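You operate a simulated robot arm through the tools that you are given. There is no shell and no other tool.

Carry out the task below with a simulated robot arm. There is one attempt and no reset: what you move stays moved.

JOB
Open up, play G3, A3, B3, C4, D4 and stand the orange block on the key that sticks.
Fine: one key at a time, in that order, no other keys.
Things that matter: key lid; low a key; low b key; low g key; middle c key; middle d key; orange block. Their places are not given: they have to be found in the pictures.

It is judged by the outcome, as a careful person would: the job done as asked, and still so three seconds after it is handed in. It fails if anything else is knocked over, pushed out of place, dropped, spilled or broken.

ROBOT AND FRAMES
A 6-joint arm with a two-finger parallel gripper, fixed in place. Base frame: the origin is on the floor under the middle of its stand, x ahead of it, y to its left, z up. Lengths are in m, angles in rad, forces in N, time in s.
It reaches about 1.313 m from its shoulder. Its first joint turns from -2.897 to 2.897 rad. Payload 3.43 kg.
Tool frame: the origin (TCP) lies between the finger pads and is the grasp point; the fingertips stand 0.034 m ahead of it; z points along the fingers, y is the line along which they close. Largest opening 0.128 m; finger width 0.024, thickness 0.012; the body of the gripper, 0.048 by 0.13 m, starts 0.096 m behind the TCP.
Orientation is told as [roll, pitch, yaw] about the base's x, y, z axes, in that order, counted from this pose: with the fingers straight down and closing along the base's y, the tool's x points along the base's -x, its y along +y and its z along -z.

CONTROLS
- The arm moves only by the tool jog_arm. Its arguments are lists of equal length, an entry for each row: "delta_pos": the shift along the tool's x, y, z in m, a list of three; "turn": the turn, a rotation vector about the tool's x, y, z in rad, a list of three; "grip": the gripper command, from -1 (shut) to 1 (fully open), values between in proportion. In form: {"delta_pos": [[x, y, z], ...], "turn": [[rx, ry, rz], ...], "grip": [grip, ...]}. A call has 1 to 20 rows; each row shifts and turns the commanded pose from where the row before left it, along the tool's axes as they then stand. Rows are played at 5 a second. More than 0.05 m and 0.15 rad between two rows, or a gripper value outside its range, and nothing of the call is played. Where a pose cannot be reached the arm comes as near as it can. A force on the tool above 50 N (or 10 N above the force at the start of the call, whichever is more), or a blocked arm, ends the call early, and 0.2 s more pass. The fingers move at their own pace (about 0.153 m/s each) and stop on an object; they squeeze with about 21 N. The grip force told is the motor's: it shows also when the fingers shut on nothing. Time passes only in rows, and 0.2 s behind the last, so rows that do not move let the fingers close. The reply holds the time, the measured pose of the TCP, the force on the tool along the base axes, the opening and the grip force, in the units named above and with some noise, with the torque about the TCP (base axes, N m) and any sound that the robot's microphone picked up, and new pictures: "show" is both (left out), scene, wrist or none.
- Cameras (640 x 400 px; columns grow to the right, rows downward): "scene" is fixed at [0.0477, -0.6507, 1.4828]; the picture's right is [0.31, -0.95, 0.00], its down [-0.55, -0.18, -0.81] and it looks along [0.77, 0.25, -0.58] (base axes); focal length 323 px, centre (320, 200). "wrist" rides on the gripper at [0.076, -0.011, -0.16] in the tool frame; the picture's right is [0.15, 0.99, 0.00], its down [-0.88, 0.13, -0.46] and it looks along [-0.45, 0.07, 0.89] (tool axes); focal length 234 px, centre (320, 200).
- point_at(camera, pixels): for up to 12 pixels [column, row] of the newest picture of that camera ("zoom" is the newest enlarged one), the place [x, y, z] in the base frame of the surface seen there, good to about 0.003 m. The clock stands still meanwhile.
- inspect(camera, box): a new picture of the part [left, top, right, bottom] of that camera's present view, enlarged. The clock stands still meanwhile.
- hand_in(): hands the job in; it is judged then, once.

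Open the gripper and draw the arm clear of the work before you hand the job in, unless the task says otherwise.

The tools are called after "Call:" as name(argument=value, ...) on one line, values as JSON. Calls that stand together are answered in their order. jog_arm: Moves the arm, as the interface text tells. Its arguments: {"type":"object","properties":{"delta_pos":{"type":"array","items":{"type":"array","items":{"type":"number"}}},"turn":{"type":"array","items":{"type":"array","items":{"type":"number"}}},"grip":{"type":"array","items":{"type":"number"}},"show":{"type":"string","enum":["both","scene","wrist","none"]}},"required":["delta_pos","turn","grip"]} The other tools are called the same way: point_at (camera, pixels) gives the place of the surface under pixels of a picture; inspect (camera, box) takes an enlarged picture of a part of a camera's view; hand_in () hands the job in.

At the start:

```text
clock: 0.0
eef_pos: [0.6773, 0.0958, 1.0424]
ee_rot: [0.001, 0.002, 0.0]
force: [-0.3, -0.5, 0.0]
moment: [0.01, 0.0, 0.01]
gripper_width: 0.1282
grasp_force: 0.1
```

scene: 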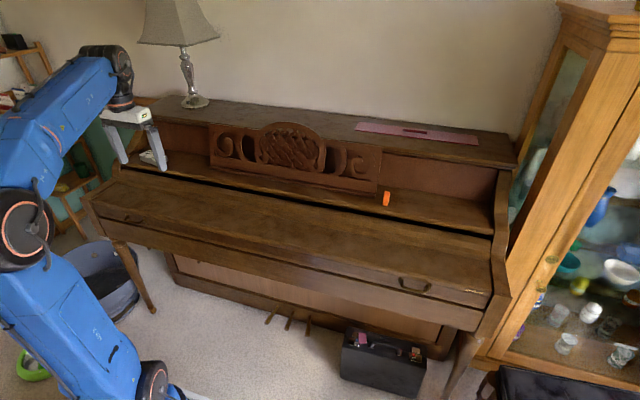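
wrist: 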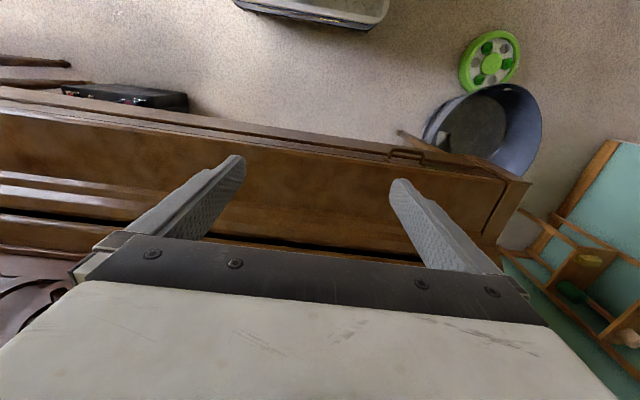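

The scene shows an upright piano with a closed key lid, with handles near (132,218) and (415,286), and an orange block at (386,198). I'll enlarge the views of the lid and block first.

Call:
inspect(camera="scene", box=[80, 140, 300, 280])

Call:
inspect(camera="scene", box=[300, 170, 520, 310])

Call:
point_at(camera="scene", pixels=[[386, 198], [386, 206], [132, 218], [415, 286], [120, 172], [100, 200], [490, 245], [488, 285], [300, 210], [300, 245], [480, 305], [300, 195]])

```text
2.86 times, centred on (190, 210) of scene
```

zoom: 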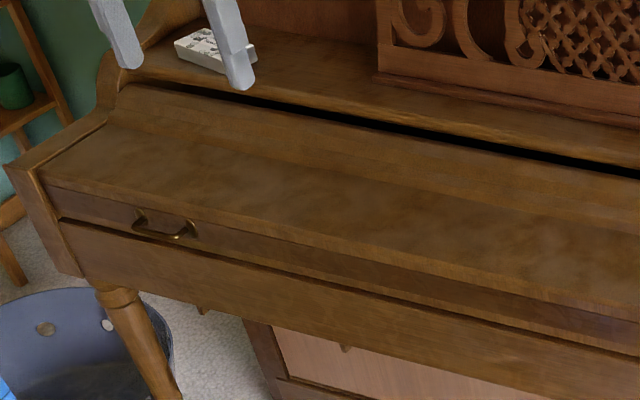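

```text
2.86 times, centred on (410, 240) of scene
```

zoom: 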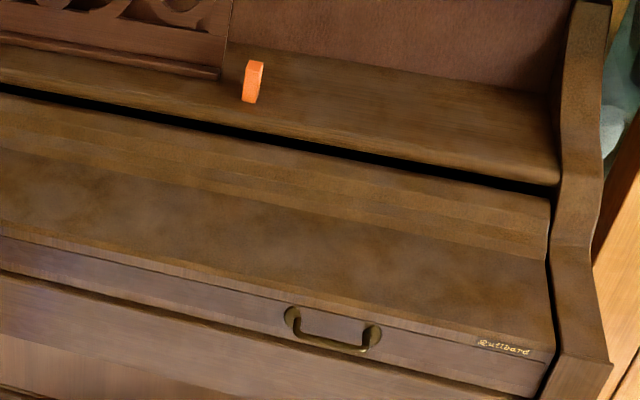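

```text
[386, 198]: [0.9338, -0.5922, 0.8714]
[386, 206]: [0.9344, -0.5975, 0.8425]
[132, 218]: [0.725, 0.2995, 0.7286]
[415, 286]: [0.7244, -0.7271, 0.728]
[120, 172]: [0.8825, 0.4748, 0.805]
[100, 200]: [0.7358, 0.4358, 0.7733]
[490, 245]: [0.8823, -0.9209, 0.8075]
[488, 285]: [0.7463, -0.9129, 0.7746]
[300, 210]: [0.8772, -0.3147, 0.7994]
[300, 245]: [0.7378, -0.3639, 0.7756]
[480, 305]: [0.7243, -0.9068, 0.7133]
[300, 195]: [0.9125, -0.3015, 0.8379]
```

The wrist view shows the lid's left handle near (405,155). I'll enlarge it and the left end of the lid, to see how the lid is built before touching it.

Call:
inspect(camera="wrist", box=[340, 110, 560, 250])

Call:
inspect(camera="scene", box=[360, 180, 420, 218])

Call:
inspect(camera="scene", box=[420, 150, 530, 330])

```text
2.86 times, centred on (450, 180) of wrist
```

zoom: 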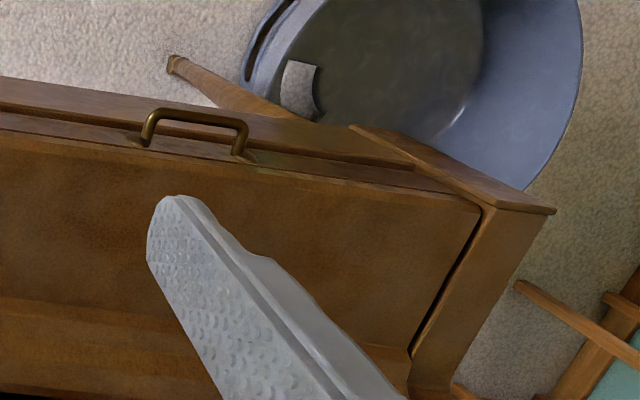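

```text
10.53 times, centred on (390, 199) of scene
```

zoom: 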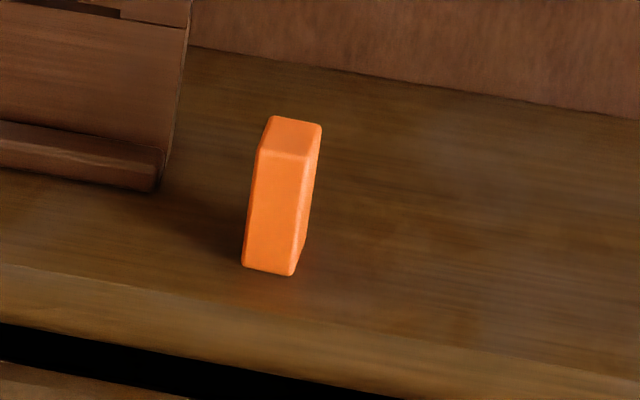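

```text
2.22 times, centred on (475, 240) of scene
```

zoom: 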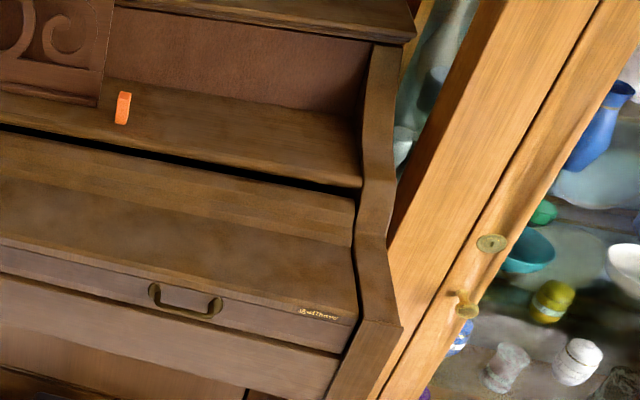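

The block stands upright on the shelf at about (0.934, -0.595), roughly 0.016 wide and 0.045 tall. The dark slot behind the lid suggests that the lid may slide back, so I'll move the wrist camera to look at the slot and the lid's front.

Call:
jog_arm(delta_pos=[[0.011, -0.0423, 0.006], [0.011, -0.0423, 0.006], [0.011, -0.0423, 0.006], [0.011, -0.0423, 0.006], [0.011, -0.0423, 0.006], [0.011, -0.0423, 0.006], [0.011, -0.0423, 0.006], [0, 0, 0], [0, 0, 0], [0, 0, 0], [0, 0, 0], [0, 0, 0]], turn=[[0, 0, 0], [0, 0, 0], [0, 0, 0], [0, 0, 0], [0, 0, 0], [0, 0, 0], [0, 0, 0], [0, -0.15, 0], [0, -0.15, 0], [0, -0.15, 0], [0, -0.15, 0], [0, 0, 0]], grip=[1, 1, 1, 1, 1, 1, 1, 1, 1, 1, 1, 1])

```text
clock: 2.6
eef_pos: [0.6012, -0.2016, 1.0003]
ee_rot: [0.0, -0.603, 0.0]
force: [-1.1, 0.0, 0.9]
moment: [0.03, 0.0, 0.02]
gripper_width: 0.128
grasp_force: 0.0
```

scene: 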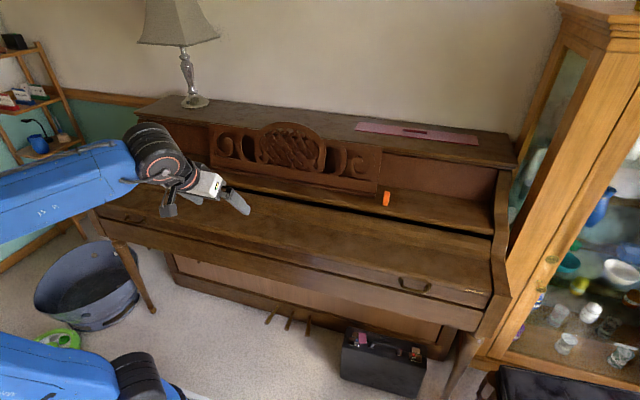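
wrist: 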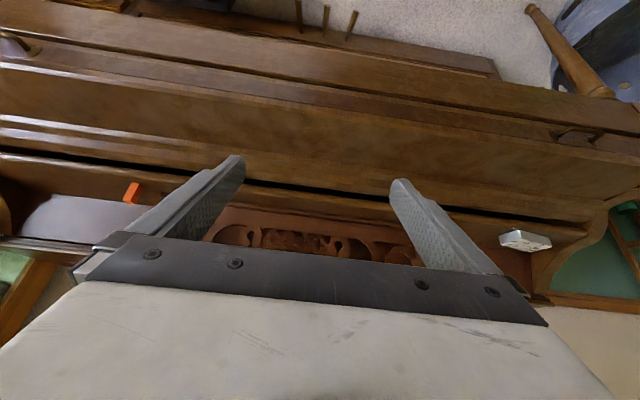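

The wrist view now shows the slot running from (0,148) to (600,220) and a white box on the shelf at (525,240). I'll enlarge both regions.

Call:
inspect(camera="wrist", box=[0, 100, 220, 240])

Call:
inspect(camera="wrist", box=[440, 100, 640, 260])

Call:
point_at(camera="wrist", pixels=[[320, 185], [320, 192], [320, 180], [320, 197], [320, 150], [320, 160], [320, 95], [320, 110], [320, 85], [130, 195], [525, 240], [600, 220]])

```text
2.86 times, centred on (110, 170) of wrist
```

zoom: 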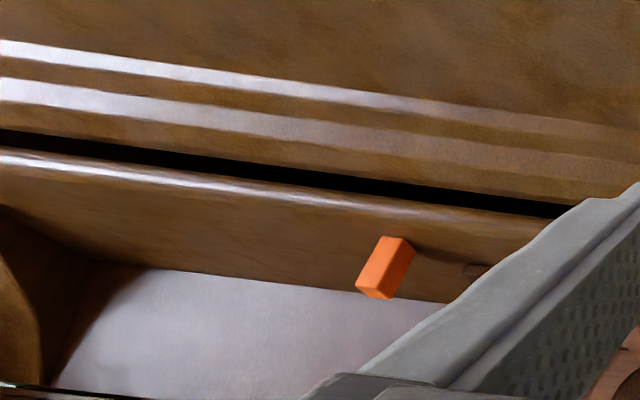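

```text
2.50 times, centred on (540, 180) of wrist
```

zoom: 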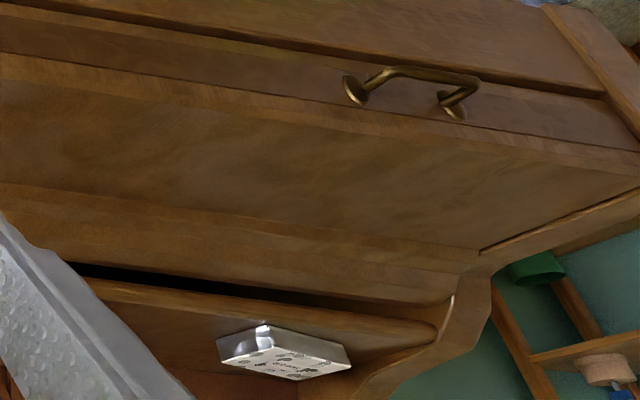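

```text
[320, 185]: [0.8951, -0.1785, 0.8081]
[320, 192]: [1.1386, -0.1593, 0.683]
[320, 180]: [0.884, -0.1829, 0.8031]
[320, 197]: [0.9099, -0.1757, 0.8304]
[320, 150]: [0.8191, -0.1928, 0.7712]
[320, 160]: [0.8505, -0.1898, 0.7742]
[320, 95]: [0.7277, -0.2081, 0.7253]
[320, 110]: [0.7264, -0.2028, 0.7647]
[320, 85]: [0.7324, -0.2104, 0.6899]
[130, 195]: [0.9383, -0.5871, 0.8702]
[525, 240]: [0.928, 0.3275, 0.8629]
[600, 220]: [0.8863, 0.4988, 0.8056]
```

Through the slot at (320,192), point_at returns a point deep inside the case (x=1.14, z=0.683). There is a cavity behind the lid, so it most likely slides straight back. I'll close the fingers and bring them in front of the fascia's centre.

Call:
jog_arm(delta_pos=[[0.013, -0.0013, 0.0394], [0.013, -0.0013, 0.0394], [0.013, -0.0013, 0.0394], [0.013, -0.0013, 0.0394], [0.013, -0.0013, 0.0394], [0.013, -0.0013, 0.0394], [0, 0, 0]], turn=[[0, 0, 0], [0, 0, 0], [0, 0, 0], [0, 0, 0], [0, 0, 0], [0, 0, 0], [0, 0, 0]], grip=[-1, -1, -1, -1, -1, -1, -1])

```text
clock: 4.2
eef_pos: [0.6691, -0.2082, 0.7612]
ee_rot: [0.0, -0.601, -0.001]
force: [-0.6, -0.6, 0.1]
moment: [0.04, 0.0, -0.03]
gripper_width: 0.0
grasp_force: 20.9
```

scene: 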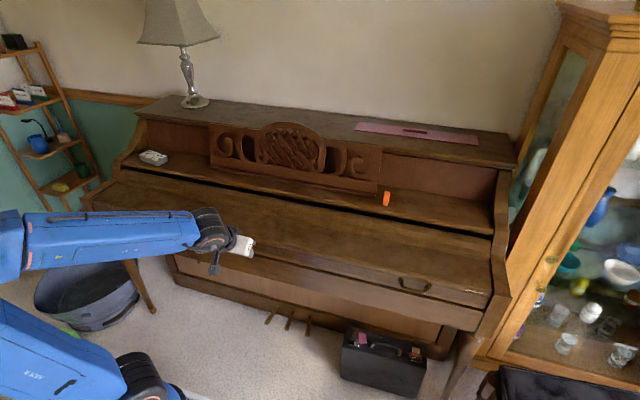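
wrist: 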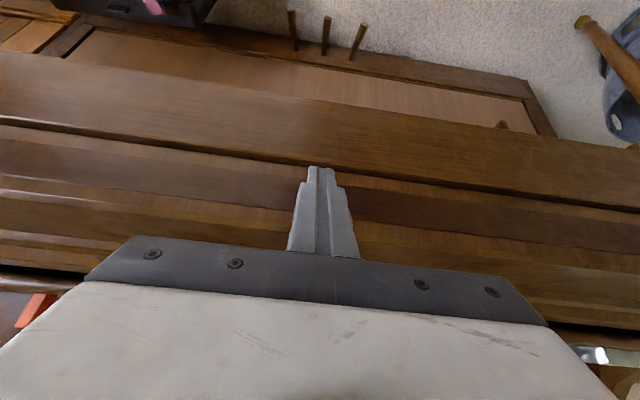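

The closed fingertips (about (322,170) in the wrist view) are just in front of the fascia. I'll push gently toward +x in 1 cm steps and watch the force and whether the lid moves.

Call:
jog_arm(delta_pos=[[-0.00825, 0, 0.00565], [-0.00825, 0, 0.00565], [-0.00825, 0, 0.00565], [-0.00412, 0, 0.00282], [-0.00412, 0, 0.00282], [-0.00412, 0, 0.00282], [-0.00412, 0, 0.00282]], turn=[[0, 0, 0], [0, 0, 0], [0, 0, 0], [0, 0, 0], [0, 0, 0], [0, 0, 0], [0, 0, 0]], grip=[-1, -1, -1, -1, -1, -1, -1])

```text
clock: 5.8
eef_pos: [0.7204, -0.2084, 0.7613]
ee_rot: [0.002, -0.598, -0.001]
force: [-3.2, 0.6, 3.6]
moment: [0.07, 0.07, -0.02]
gripper_width: 0.0
grasp_force: 20.9
```

scene: 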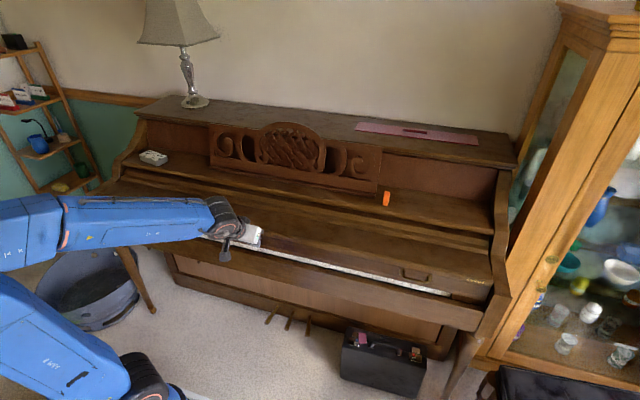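
wrist: 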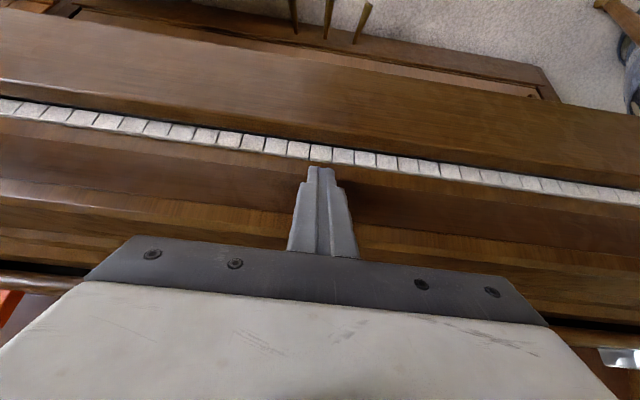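

The lid slides back easily (about 3 N) and the white keys are showing along row 110–200 of the wrist view. I'll keep pushing at the same height.

Call:
jog_arm(delta_pos=[[-0.00825, 0, 0.00565], [-0.00825, 0, 0.00565], [-0.00825, 0, 0.00565], [-0.00825, 0, 0.00565], [-0.00825, 0, 0.00565], [-0.00825, 0, 0.00565], [-0.00825, 0, 0.00565], [-0.00825, 0, 0.00565]], turn=[[0, 0, 0], [0, 0, 0], [0, 0, 0], [0, 0, 0], [0, 0, 0], [0, 0, 0], [0, 0, 0], [0, 0, 0]], grip=[-1, -1, -1, -1, -1, -1, -1, -1])

```text
clock: 7.6
eef_pos: [0.7992, -0.2087, 0.7599]
ee_rot: [0.0, -0.598, 0.0]
force: [-0.6, -0.4, -0.5]
moment: [-0.03, 0.01, -0.02]
gripper_width: 0.0001
grasp_force: 20.7
```

scene: 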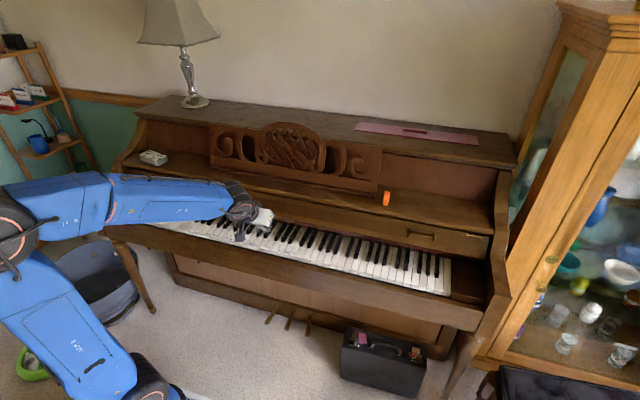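
wrist: 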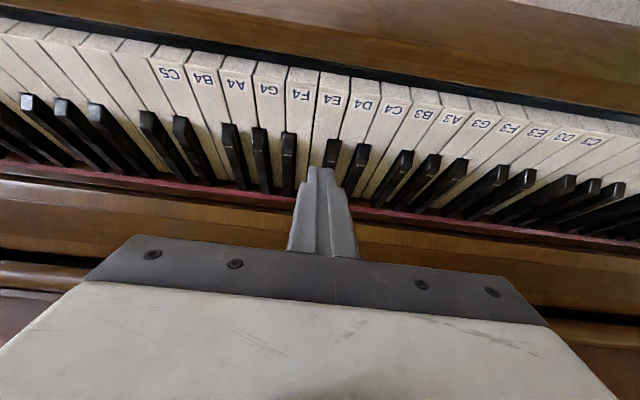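

The lid is back, the keys are exposed, and they carry labels. In the wrist view G3 is near (480,123), A3 (452,117), B3 (425,113), C4 (392,108) and D4 (365,103). I'll check whether the lid is fully open and measure the keys.

Call:
inspect(camera="wrist", box=[280, 50, 520, 230])

Call:
point_at(camera="wrist", pixels=[[480, 123], [452, 117], [425, 113], [392, 108], [365, 103], [400, 212], [400, 220], [400, 235], [440, 215], [440, 225], [410, 155], [408, 150]])

Call:
inspect(camera="scene", box=[150, 170, 500, 320])

```text
2.22 times, centred on (400, 140) of wrist
```

zoom: 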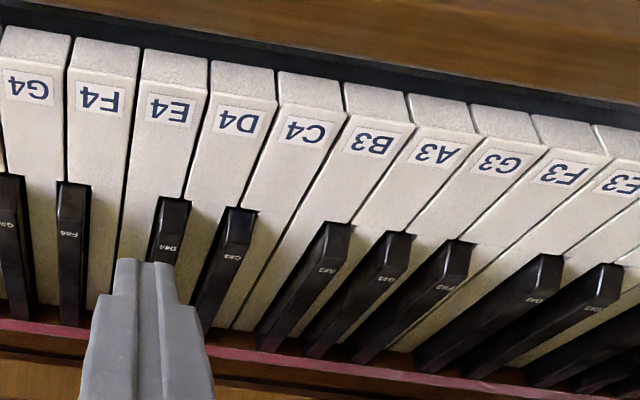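

```text
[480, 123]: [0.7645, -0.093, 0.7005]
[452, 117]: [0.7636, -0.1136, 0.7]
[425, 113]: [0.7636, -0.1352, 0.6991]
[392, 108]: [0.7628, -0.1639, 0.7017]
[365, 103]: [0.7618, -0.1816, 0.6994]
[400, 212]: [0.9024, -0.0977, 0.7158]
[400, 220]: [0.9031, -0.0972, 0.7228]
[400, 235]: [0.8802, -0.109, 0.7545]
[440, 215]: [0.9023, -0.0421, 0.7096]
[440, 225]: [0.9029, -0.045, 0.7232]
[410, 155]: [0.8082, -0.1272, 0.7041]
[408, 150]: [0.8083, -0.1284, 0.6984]
```

```text
1.83 times, centred on (325, 245) of scene
```

zoom: 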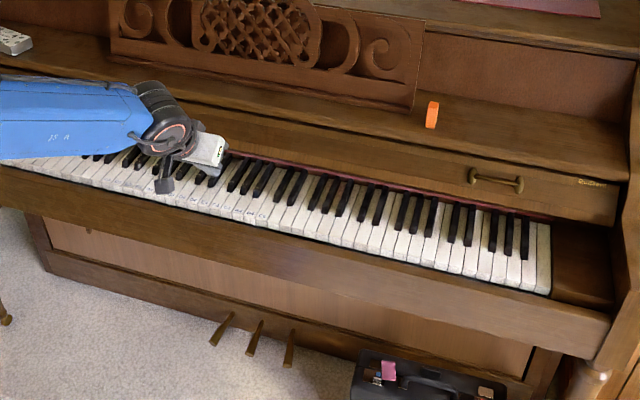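

The keys are labelled, with tops at z≈0.70 and a pitch of about 0.0225. The lid coasted a few cm ahead of the fingers, so I'll measure where the fascia is now to see if it reached its stop.

Call:
point_at(camera="scene", pixels=[[420, 238], [420, 232], [400, 225], [380, 224], [380, 217], [450, 245], [470, 240], [420, 215], [420, 221], [380, 230]])

Call:
inspect(camera="scene", box=[330, 180, 510, 300])

```text
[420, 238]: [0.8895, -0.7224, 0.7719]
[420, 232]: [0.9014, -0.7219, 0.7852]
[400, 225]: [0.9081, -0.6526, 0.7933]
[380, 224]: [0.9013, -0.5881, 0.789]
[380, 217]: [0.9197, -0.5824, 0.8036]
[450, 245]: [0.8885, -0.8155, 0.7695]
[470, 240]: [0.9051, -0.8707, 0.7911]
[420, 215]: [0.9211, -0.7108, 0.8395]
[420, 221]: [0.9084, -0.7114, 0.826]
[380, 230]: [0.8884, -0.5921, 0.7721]
```

```text
3.33 times, centred on (420, 240) of scene
```

zoom: 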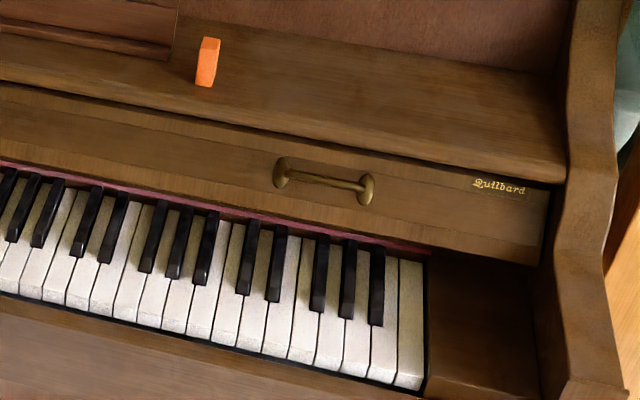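

The fascia now leans back, from about (0.888, 0.772) to (0.92, 0.804), tucked under the shelf and forming the nameboard as on a rolling fallboard. To confirm it's at its end stop I'll raise slightly and push gently against it.

Call:
jog_arm(delta_pos=[[-0.0203, 0, -0.0297], [-0.00825, 0, 0.00565], [-0.00825, 0, 0.00565], [-0.00825, 0, 0.00565], [-0.00825, 0, 0.00565], [-0.00825, 0, 0.00565], [-0.00412, 0, 0.00282], [-0.00412, 0, 0.00282], [-0.00412, 0, 0.00282]], turn=[[0, 0, 0], [0, 0, 0], [0, 0, 0], [0, 0, 0], [0, 0, 0], [0, 0, 0], [0, 0, 0], [0, 0, 0], [0, 0, 0]], grip=[-1, -1, -1, -1, -1, -1, -1, -1, -1])

```text
clock: 9.6
eef_pos: [0.865, -0.2082, 0.7974]
ee_rot: [0.0, -0.6, 0.001]
force: [-0.5, -0.1, -0.5]
moment: [0.01, -0.04, -0.03]
gripper_width: 0.0001
grasp_force: 20.5
```

scene: 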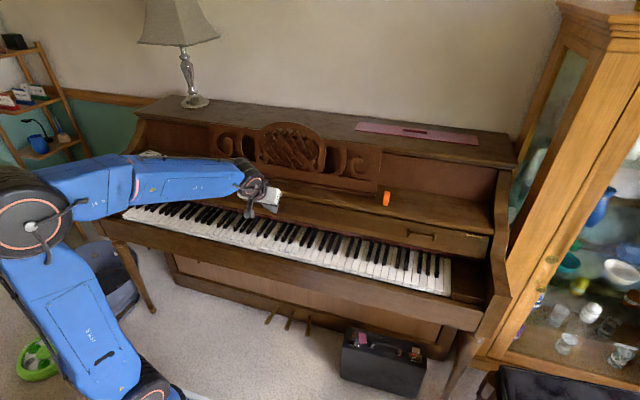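
wrist: 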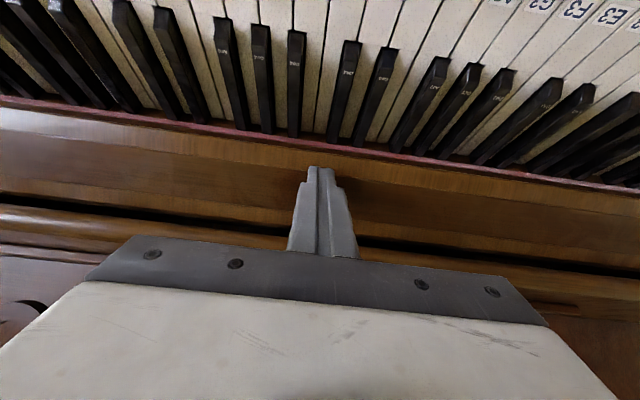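

There's no contact yet (force about 0.5 N), with the tip's leading corner near x=0.894. I'll push on in 4 mm steps.

Call:
jog_arm(delta_pos=[[-0.0033, 0, 0.00226], [-0.0033, 0, 0.00226], [-0.0033, 0, 0.00226], [0, 0, 0]], turn=[[0, 0, 0], [0, 0, 0], [0, 0, 0], [0, 0, 0]], grip=[-1, -1, -1, -1])

Call:
point_at(camera="scene", pixels=[[420, 238], [420, 232], [380, 224], [380, 217], [450, 245], [420, 215]])

```text
clock: 10.3
eef_pos: [0.8703, -0.2086, 0.7985]
ee_rot: [0.002, -0.598, -0.002]
force: [-26.9, -1.0, 15.2]
moment: [-0.02, 0.14, 0.0]
gripper_width: 0.0
grasp_force: 21.3
stopped in row 3: the force on the tool passed its limit at 58 N (the readings are from after the stop); the commanded pose is now the measured one
```

scene: 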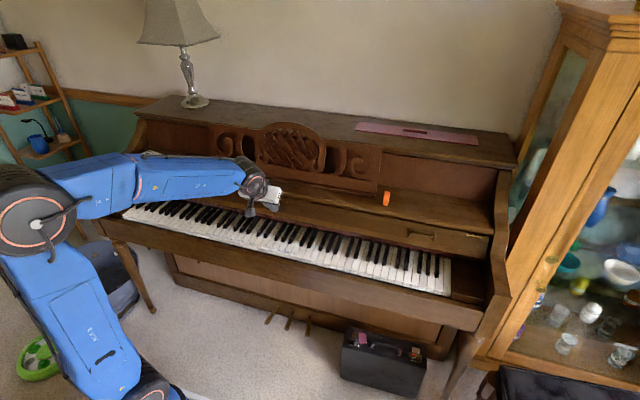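
wrist: 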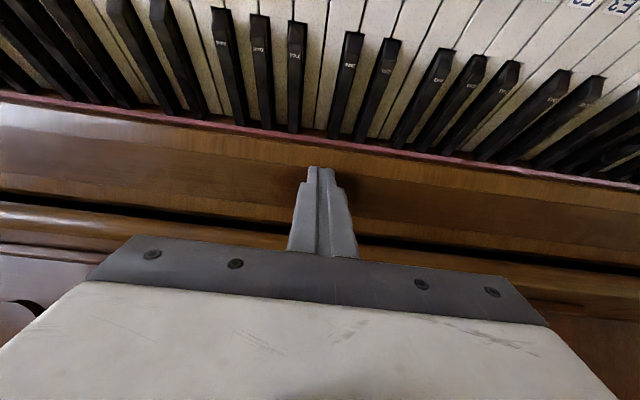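

```text
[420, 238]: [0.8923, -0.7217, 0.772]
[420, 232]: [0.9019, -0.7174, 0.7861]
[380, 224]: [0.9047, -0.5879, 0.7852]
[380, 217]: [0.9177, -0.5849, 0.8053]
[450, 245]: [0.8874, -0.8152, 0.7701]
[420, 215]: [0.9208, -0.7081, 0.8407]
```

At 58 N against the end stop, the lid hasn't shifted, so it is fully open. I'll back away, rise, bring the gripper vertical, and roll it 0.3 rad with fingers wide open so a single 12 mm finger hangs lowest for playing.

Call:
jog_arm(delta_pos=[[0.033, 0, -0.0226], [0.033, 0, -0.0226], [-0.0226, 0, -0.033], [-0.0226, 0, -0.033], [-0.0226, 0, -0.033], [0, 0, 0], [0, 0, 0], [0, 0, 0], [0, 0, 0], [0, 0.043, 0], [0, 0.043, 0], [0, 0.043, 0], [0, 0.043, 0], [0, 0, 0], [0, 0, 0], [0, 0, 0]], turn=[[0, 0, 0], [0, 0, 0], [0, 0, 0], [0, 0, 0], [0, 0, 0], [0, 0.15, 0], [0, 0.15, 0], [0, 0.15, 0], [0, 0.15, 0], [0, 0, 0], [0, 0, 0], [0, 0, 0], [0, 0, 0], [-0.15, 0, 0], [-0.15, 0, 0], [0, 0, 0]], grip=[-1, -1, -1, -1, -1, 1, 1, 1, 1, 1, 1, 1, 1, 1, 1, 1])

```text
clock: 13.7
eef_pos: [0.793, -0.0359, 0.9166]
ee_rot: [0.302, 0.003, 0.0]
force: [0.2, 0.2, -0.4]
moment: [-0.03, -0.02, -0.01]
gripper_width: 0.1279
grasp_force: 0.0
```

scene: 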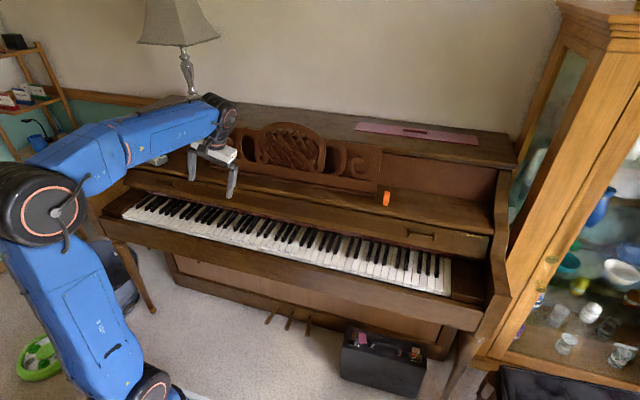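
wrist: 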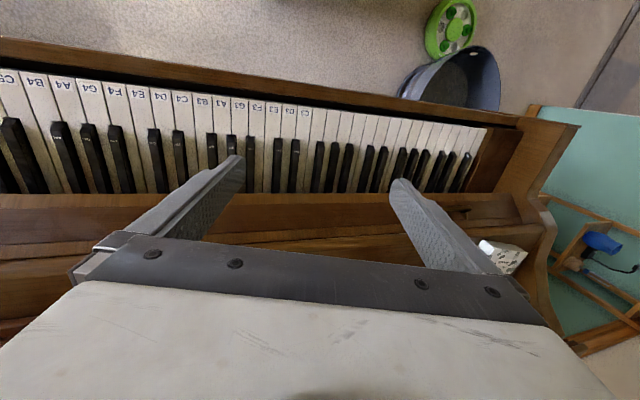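

The labels run along row ~105 of the wrist view, with G3 near (239,104) and D4 near (158,97). I'll enlarge that area to find the key edges.

Call:
inspect(camera="wrist", box=[130, 75, 290, 175])

```text
4.00 times, centred on (210, 125) of wrist
```

zoom: 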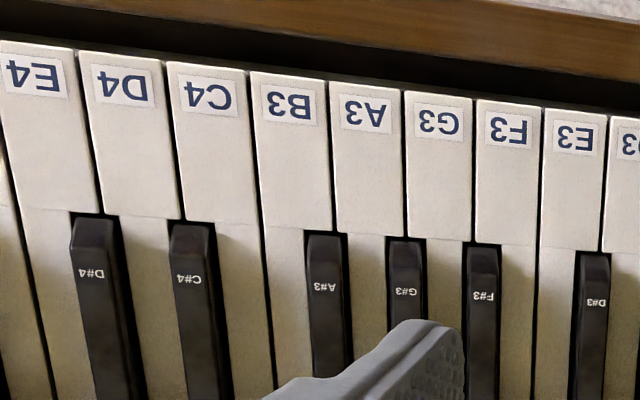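

The key boundaries are clear in the enlarged picture: F3/G3 at x≈474, G3/A3 ≈405, A3/B3 ≈331, B3/C4 ≈255, C4/D4 ≈176 and D4/E4 ≈92 along row 180. I'll take their coordinates.

Call:
point_at(camera="zoom", pixels=[[474, 180], [405, 180], [332, 180], [256, 180], [176, 180], [93, 180], [440, 180], [440, 100], [405, 265], [368, 112], [292, 103], [540, 180]])

Call:
point_at(camera="zoom", pixels=[[440, 150], [368, 150], [294, 150], [212, 150], [132, 150], [440, 200], [368, 200], [294, 200], [216, 200], [140, 200], [485, 265], [330, 265]])

```text
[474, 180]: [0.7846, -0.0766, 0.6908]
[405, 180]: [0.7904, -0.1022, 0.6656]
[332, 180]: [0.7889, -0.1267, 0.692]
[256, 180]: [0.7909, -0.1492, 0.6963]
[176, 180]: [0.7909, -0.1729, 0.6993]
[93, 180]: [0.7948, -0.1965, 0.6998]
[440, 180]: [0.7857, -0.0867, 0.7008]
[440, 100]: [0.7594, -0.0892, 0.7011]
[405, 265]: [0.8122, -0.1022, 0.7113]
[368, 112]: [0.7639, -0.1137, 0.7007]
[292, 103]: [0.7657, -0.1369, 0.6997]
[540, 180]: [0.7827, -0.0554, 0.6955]
```

```text
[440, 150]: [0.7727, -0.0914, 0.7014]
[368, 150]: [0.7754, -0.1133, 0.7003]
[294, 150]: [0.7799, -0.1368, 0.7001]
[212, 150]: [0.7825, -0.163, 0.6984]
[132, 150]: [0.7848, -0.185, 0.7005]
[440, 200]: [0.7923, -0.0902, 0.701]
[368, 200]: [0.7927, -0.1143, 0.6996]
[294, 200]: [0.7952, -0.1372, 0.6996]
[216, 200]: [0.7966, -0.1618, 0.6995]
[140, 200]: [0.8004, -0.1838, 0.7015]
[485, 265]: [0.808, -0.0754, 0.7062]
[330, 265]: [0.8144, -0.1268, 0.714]
```

The edges give a pitch of 0.0237 and centres at G3 -0.090, A3 -0.1137, B3 -0.1373, C4 -0.161 and D4 -0.1847, with tops at z=0.70. I'll measure the lower fingertip to calibrate it against the TCP.

Call:
inspect(camera="wrist", box=[180, 140, 276, 200])

Call:
point_at(camera="wrist", pixels=[[237, 160], [241, 160], [243, 170], [234, 160], [228, 164], [220, 170], [240, 180], [236, 157], [244, 162], [210, 175]])

Call:
inspect(camera="scene", box=[170, 120, 290, 220])

```text
6.67 times, centred on (228, 170) of wrist
```

zoom: 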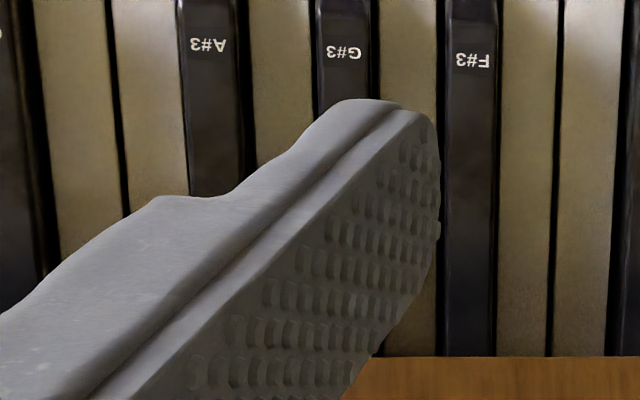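

```text
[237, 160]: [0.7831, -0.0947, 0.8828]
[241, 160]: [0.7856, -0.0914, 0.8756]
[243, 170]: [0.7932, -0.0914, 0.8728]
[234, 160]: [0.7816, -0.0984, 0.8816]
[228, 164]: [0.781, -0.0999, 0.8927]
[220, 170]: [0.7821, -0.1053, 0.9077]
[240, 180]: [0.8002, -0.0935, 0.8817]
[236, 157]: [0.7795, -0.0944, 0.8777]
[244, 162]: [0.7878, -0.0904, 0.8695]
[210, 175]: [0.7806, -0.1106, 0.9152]
```

```text
4.00 times, centred on (230, 170) of scene
```

zoom: 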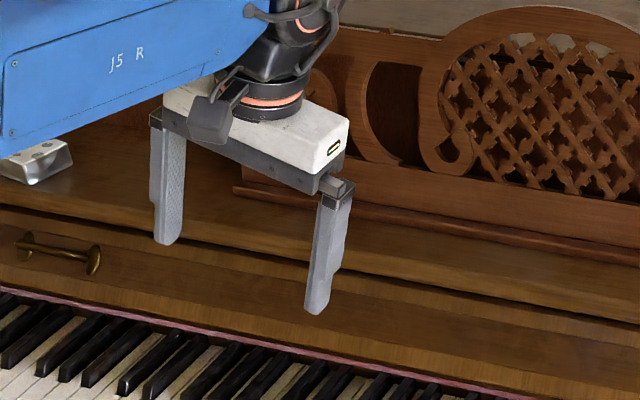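

The inner pad face near the tip measures y≈-0.090, about 1.5 mm from the computed position, so the offset is well calibrated. I'll lower the finger to hover 15 mm above G3 and look again.

Call:
jog_arm(delta_pos=[[0.00275, -0.0097, 0.03535], [0.00275, -0.0097, 0.03535], [0.00275, -0.0097, 0.03535], [0.00275, -0.0097, 0.03535], [0, 0, 0]], turn=[[0, 0, 0], [0, 0, 0], [0, 0, 0], [0, 0, 0], [0, 0, 0]], grip=[1, 1, 1, 1, 1])

Call:
inspect(camera="wrist", box=[170, 100, 330, 200])

Call:
inspect(camera="scene", box=[190, 170, 310, 260])

```text
clock: 14.9
eef_pos: [0.7811, -0.0307, 0.7697]
ee_rot: [0.301, 0.001, 0.0]
force: [0.3, 0.7, 0.2]
moment: [-0.01, 0.0, -0.01]
gripper_width: 0.128
grasp_force: 0.1
```

scene: 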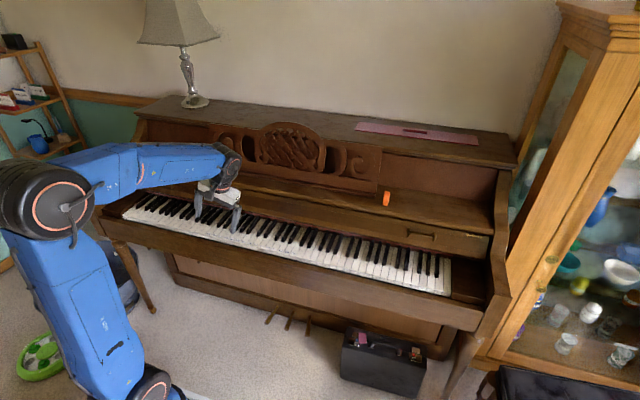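
wrist: 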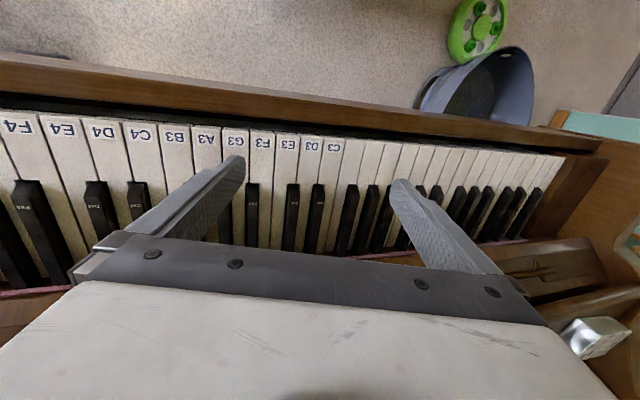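

```text
4.00 times, centred on (250, 150) of wrist
```

zoom: 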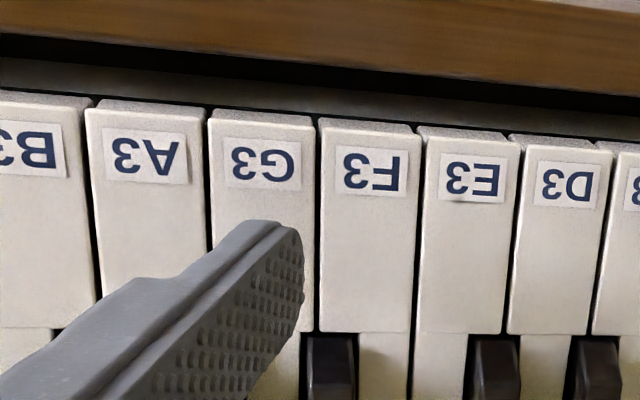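

```text
4.44 times, centred on (250, 215) of scene
```

zoom: 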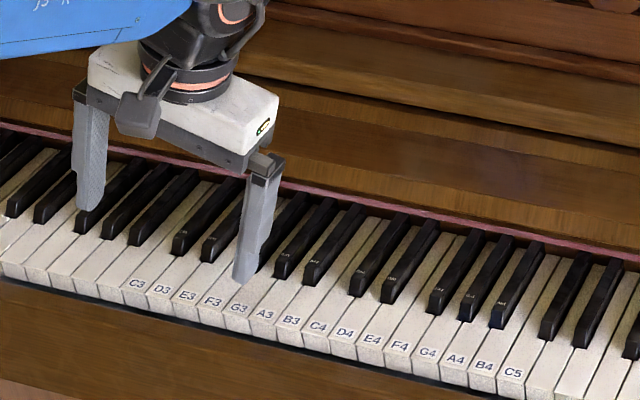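

The finger is centred over G3 (tip at (270,270) in the enlarged view, key edges at 208 and 316) with no neighbour beneath it. I'll press down slowly while watching force and sound.

Call:
jog_arm(delta_pos=[[0, -0.00273, 0.00543], [0, -0.00177, 0.00573], [0, -0.00089, 0.00287], [0, -0.00089, 0.00287], [0, -0.00089, 0.00287]], turn=[[0, 0, 0], [0, 0, 0], [0, 0, 0], [0, 0, 0], [0, 0, 0]], grip=[1, 1, 1, 1, 1])

Call:
inspect(camera="wrist", box=[170, 100, 330, 200])

```text
clock: 16.1
eef_pos: [0.7811, -0.033, 0.7487]
ee_rot: [0.302, 0.003, 0.0]
force: [-0.1, 0.6, 0.6]
moment: [-0.01, -0.03, 0.01]
gripper_width: 0.1278
grasp_force: 0.0
heard: click
```

scene: 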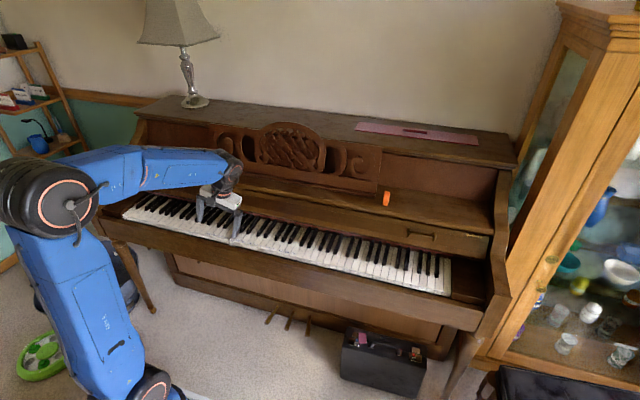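
wrist: 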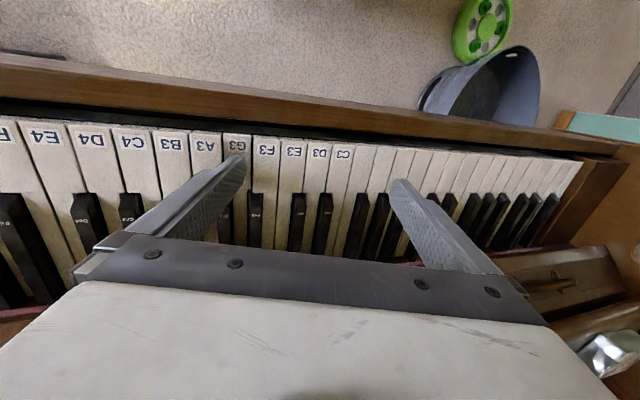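

```text
4.00 times, centred on (250, 150) of wrist
```

zoom: 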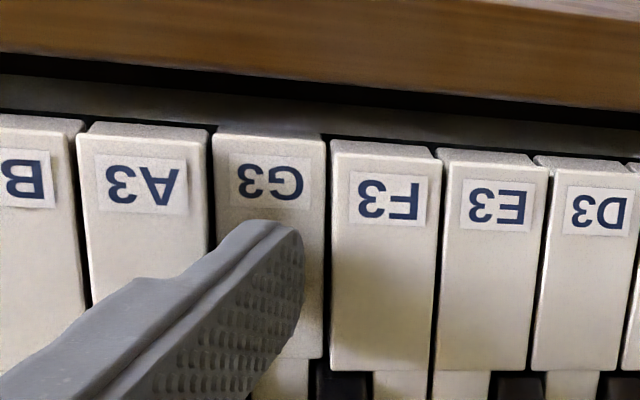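

I heard a click, and G3's front has dropped about 6 mm while F3 and A3 have not moved. The resistance is tiny, so I'll go a few mm deeper to be sure the key is fully down.

Call:
jog_arm(delta_pos=[[0, -0.00059, 0.00191], [0, -0.00059, 0.00191], [0, 0, 0]], turn=[[0, 0, 0], [0, 0, 0], [0, 0, 0]], grip=[1, 1, 1], show="wrist")

Call:
inspect(camera="wrist", box=[170, 100, 330, 200])

```text
clock: 16.9
eef_pos: [0.7819, -0.0328, 0.7449]
ee_rot: [0.301, 0.002, 0.0]
force: [1.4, -1.0, 9.4]
moment: [-0.64, -0.16, 0.02]
gripper_width: 0.1273
grasp_force: 0.1
```

wrist: 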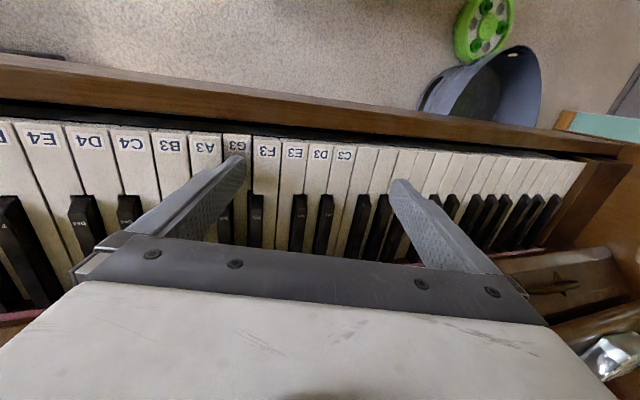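

```text
4.00 times, centred on (250, 150) of wrist
```

zoom: 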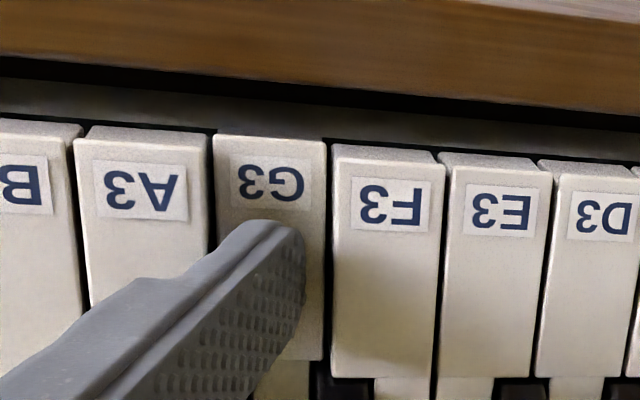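

The key bottomed out at 9.4 N with the tip about 10 mm below the key tops, so G3 was played in full. I'll lift straight up 25 mm and see whether the key returns.

Call:
jog_arm(delta_pos=[[0, 0.00236, -0.00764], [0, 0.00236, -0.00764], [0, 0.00236, -0.00764], [0, 0, 0]], turn=[[0, 0, 0], [0, 0, 0], [0, 0, 0], [0, 0, 0]], grip=[1, 1, 1, 1])

Call:
inspect(camera="wrist", box=[150, 90, 310, 190])

Call:
inspect(camera="scene", box=[190, 190, 310, 260])

```text
clock: 17.9
eef_pos: [0.7804, -0.0331, 0.7688]
ee_rot: [0.301, 0.002, 0.0]
force: [0.4, 0.3, -0.2]
moment: [-0.02, 0.05, 0.0]
gripper_width: 0.1279
grasp_force: 0.0
```

scene: 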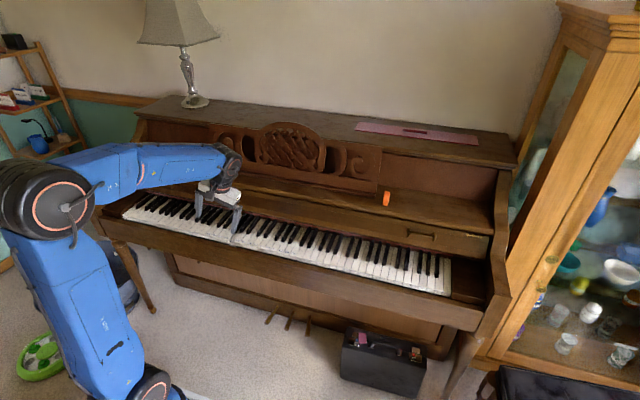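
wrist: 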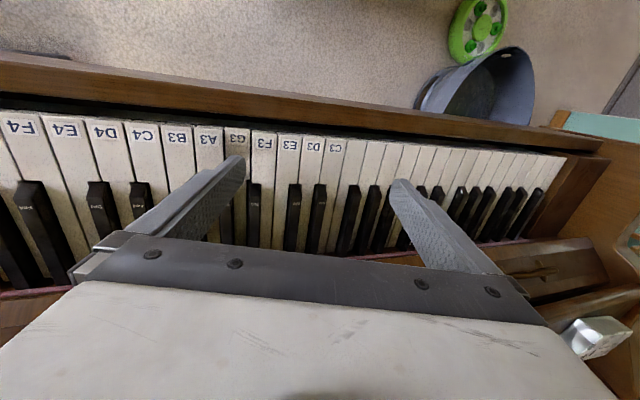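

```text
4.00 times, centred on (230, 140) of wrist
```

zoom: 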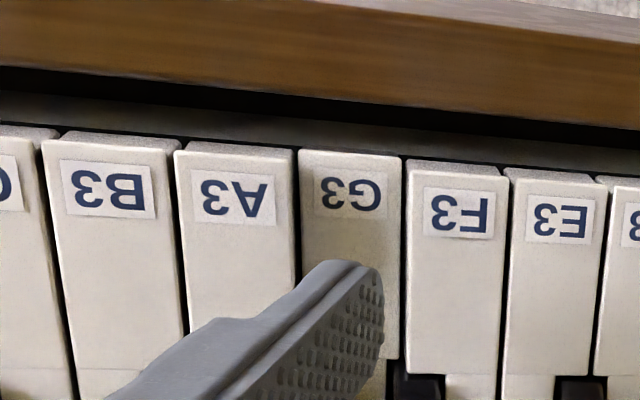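

```text
5.33 times, centred on (250, 225) of scene
```

zoom: 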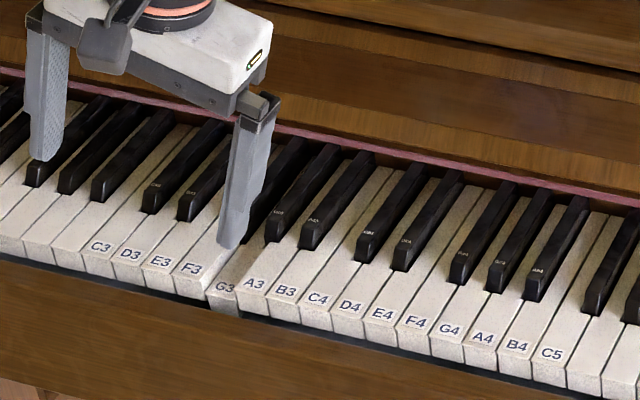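

G3 has stayed down after release (its front sits lower than its neighbours at (222,295) in the enlarged scene), so G3 is the sticking key so far. I'll shift one key over to A3, staying 14 mm above the keys.

Call:
jog_arm(delta_pos=[[0, -0.01132, -0.0035], [0, -0.01132, -0.0035], [0, 0, 0]], turn=[[0, 0, 0], [0, 0, 0], [0, 0, 0]], grip=[1, 1, 1], show="wrist")

Call:
inspect(camera="wrist", box=[150, 90, 310, 190])

```text
clock: 18.7
eef_pos: [0.7815, -0.0557, 0.7683]
ee_rot: [0.299, 0.004, -0.001]
force: [0.6, -0.7, -1.0]
moment: [0.0, -0.01, -0.02]
gripper_width: 0.1283
grasp_force: 0.1
```

wrist: 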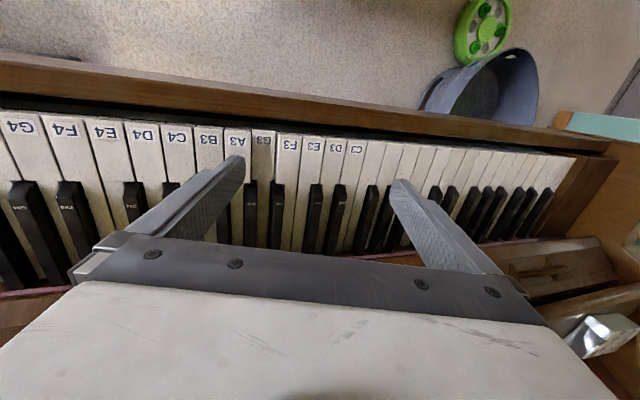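

```text
4.00 times, centred on (230, 140) of wrist
```

zoom: 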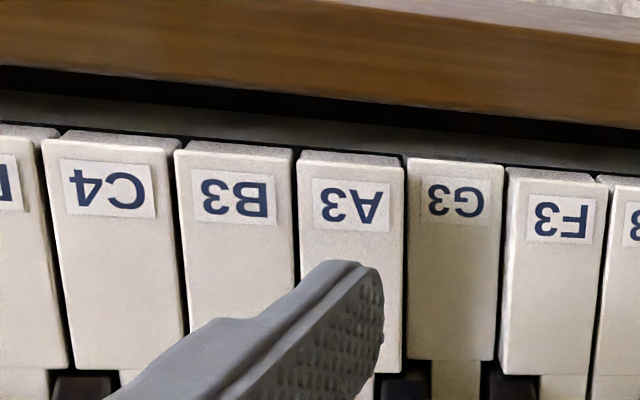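

The fingertip (318–384) is centred between A3's edges (297–405). I'll press A3.

Call:
jog_arm(delta_pos=[[0, -0.00177, 0.00573], [0, -0.00177, 0.00573], [0, -0.00089, 0.00287], [0, -0.00089, 0.00287], [0, -0.00089, 0.00287], [0, -0.00074, 0.00239], [0, 0, 0]], turn=[[0, 0, 0], [0, 0, 0], [0, 0, 0], [0, 0, 0], [0, 0, 0], [0, 0, 0], [0, 0, 0]], grip=[1, 1, 1, 1, 1, 1, 1], show="wrist")

Call:
inspect(camera="wrist", box=[150, 90, 310, 190])

```text
clock: 20.3
eef_pos: [0.7808, -0.0557, 0.7458]
ee_rot: [0.3, 0.005, -0.002]
force: [-0.3, -1.1, 5.5]
moment: [-0.41, -0.14, 0.02]
gripper_width: 0.1276
grasp_force: 0.2
heard: click
```

wrist: 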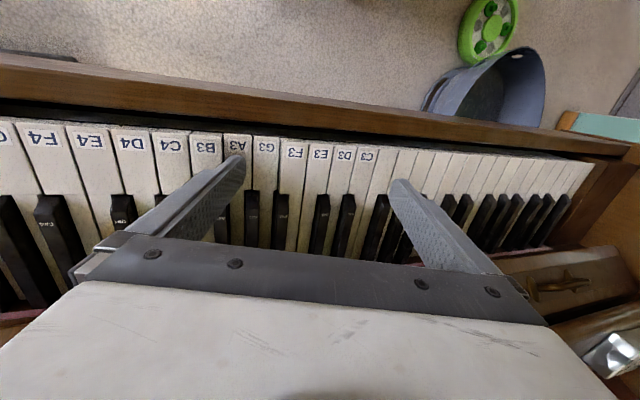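

```text
4.00 times, centred on (230, 140) of wrist
```

zoom: 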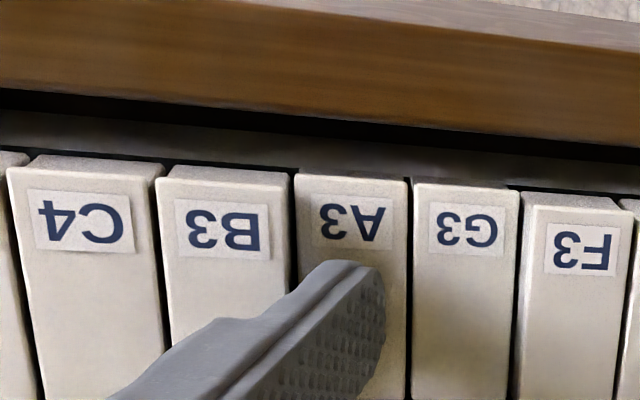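

One click was heard and A3 bottomed at 5.5 N. I'll lift 24 mm and check A3 and G3.

Call:
jog_arm(delta_pos=[[0, 0.00236, -0.00764], [0, 0.00236, -0.00764], [0, 0.00236, -0.00764], [0, 0, 0]], turn=[[0, 0, 0], [0, 0, 0], [0, 0, 0], [0, 0, 0]], grip=[1, 1, 1, 1])

Call:
inspect(camera="wrist", box=[150, 90, 310, 190])

Call:
inspect(camera="scene", box=[190, 190, 310, 260])

```text
clock: 21.3
eef_pos: [0.7819, -0.0559, 0.7703]
ee_rot: [0.3, 0.002, 0.0]
force: [-0.2, -0.4, -0.2]
moment: [0.0, 0.02, -0.01]
gripper_width: 0.1279
grasp_force: 0.1
```

scene: 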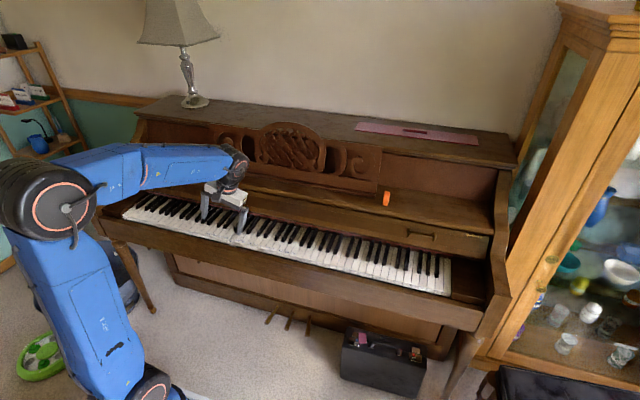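
wrist: 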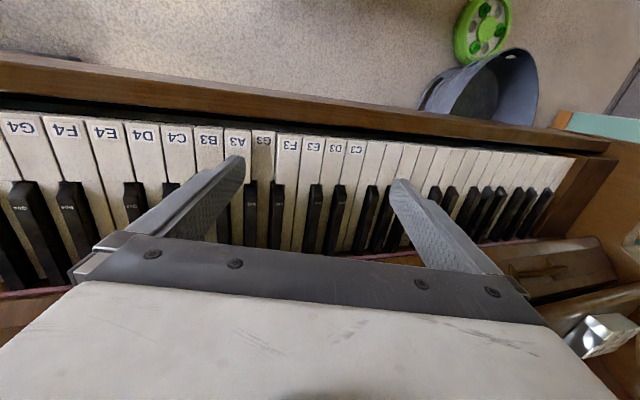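

```text
4.00 times, centred on (230, 140) of wrist
```

zoom: 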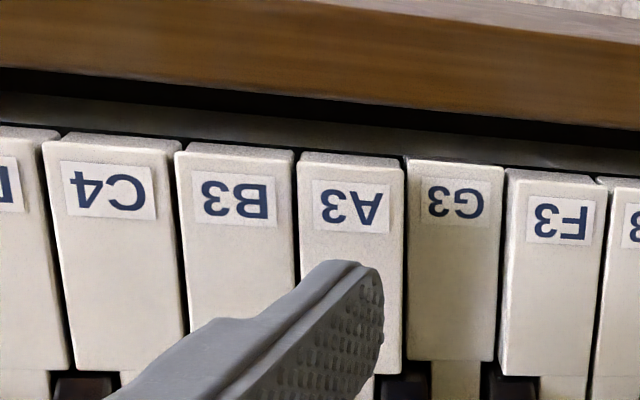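

```text
5.33 times, centred on (250, 225) of scene
```

zoom: 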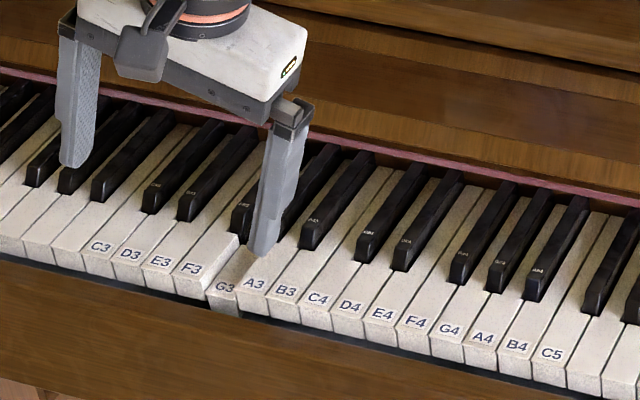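

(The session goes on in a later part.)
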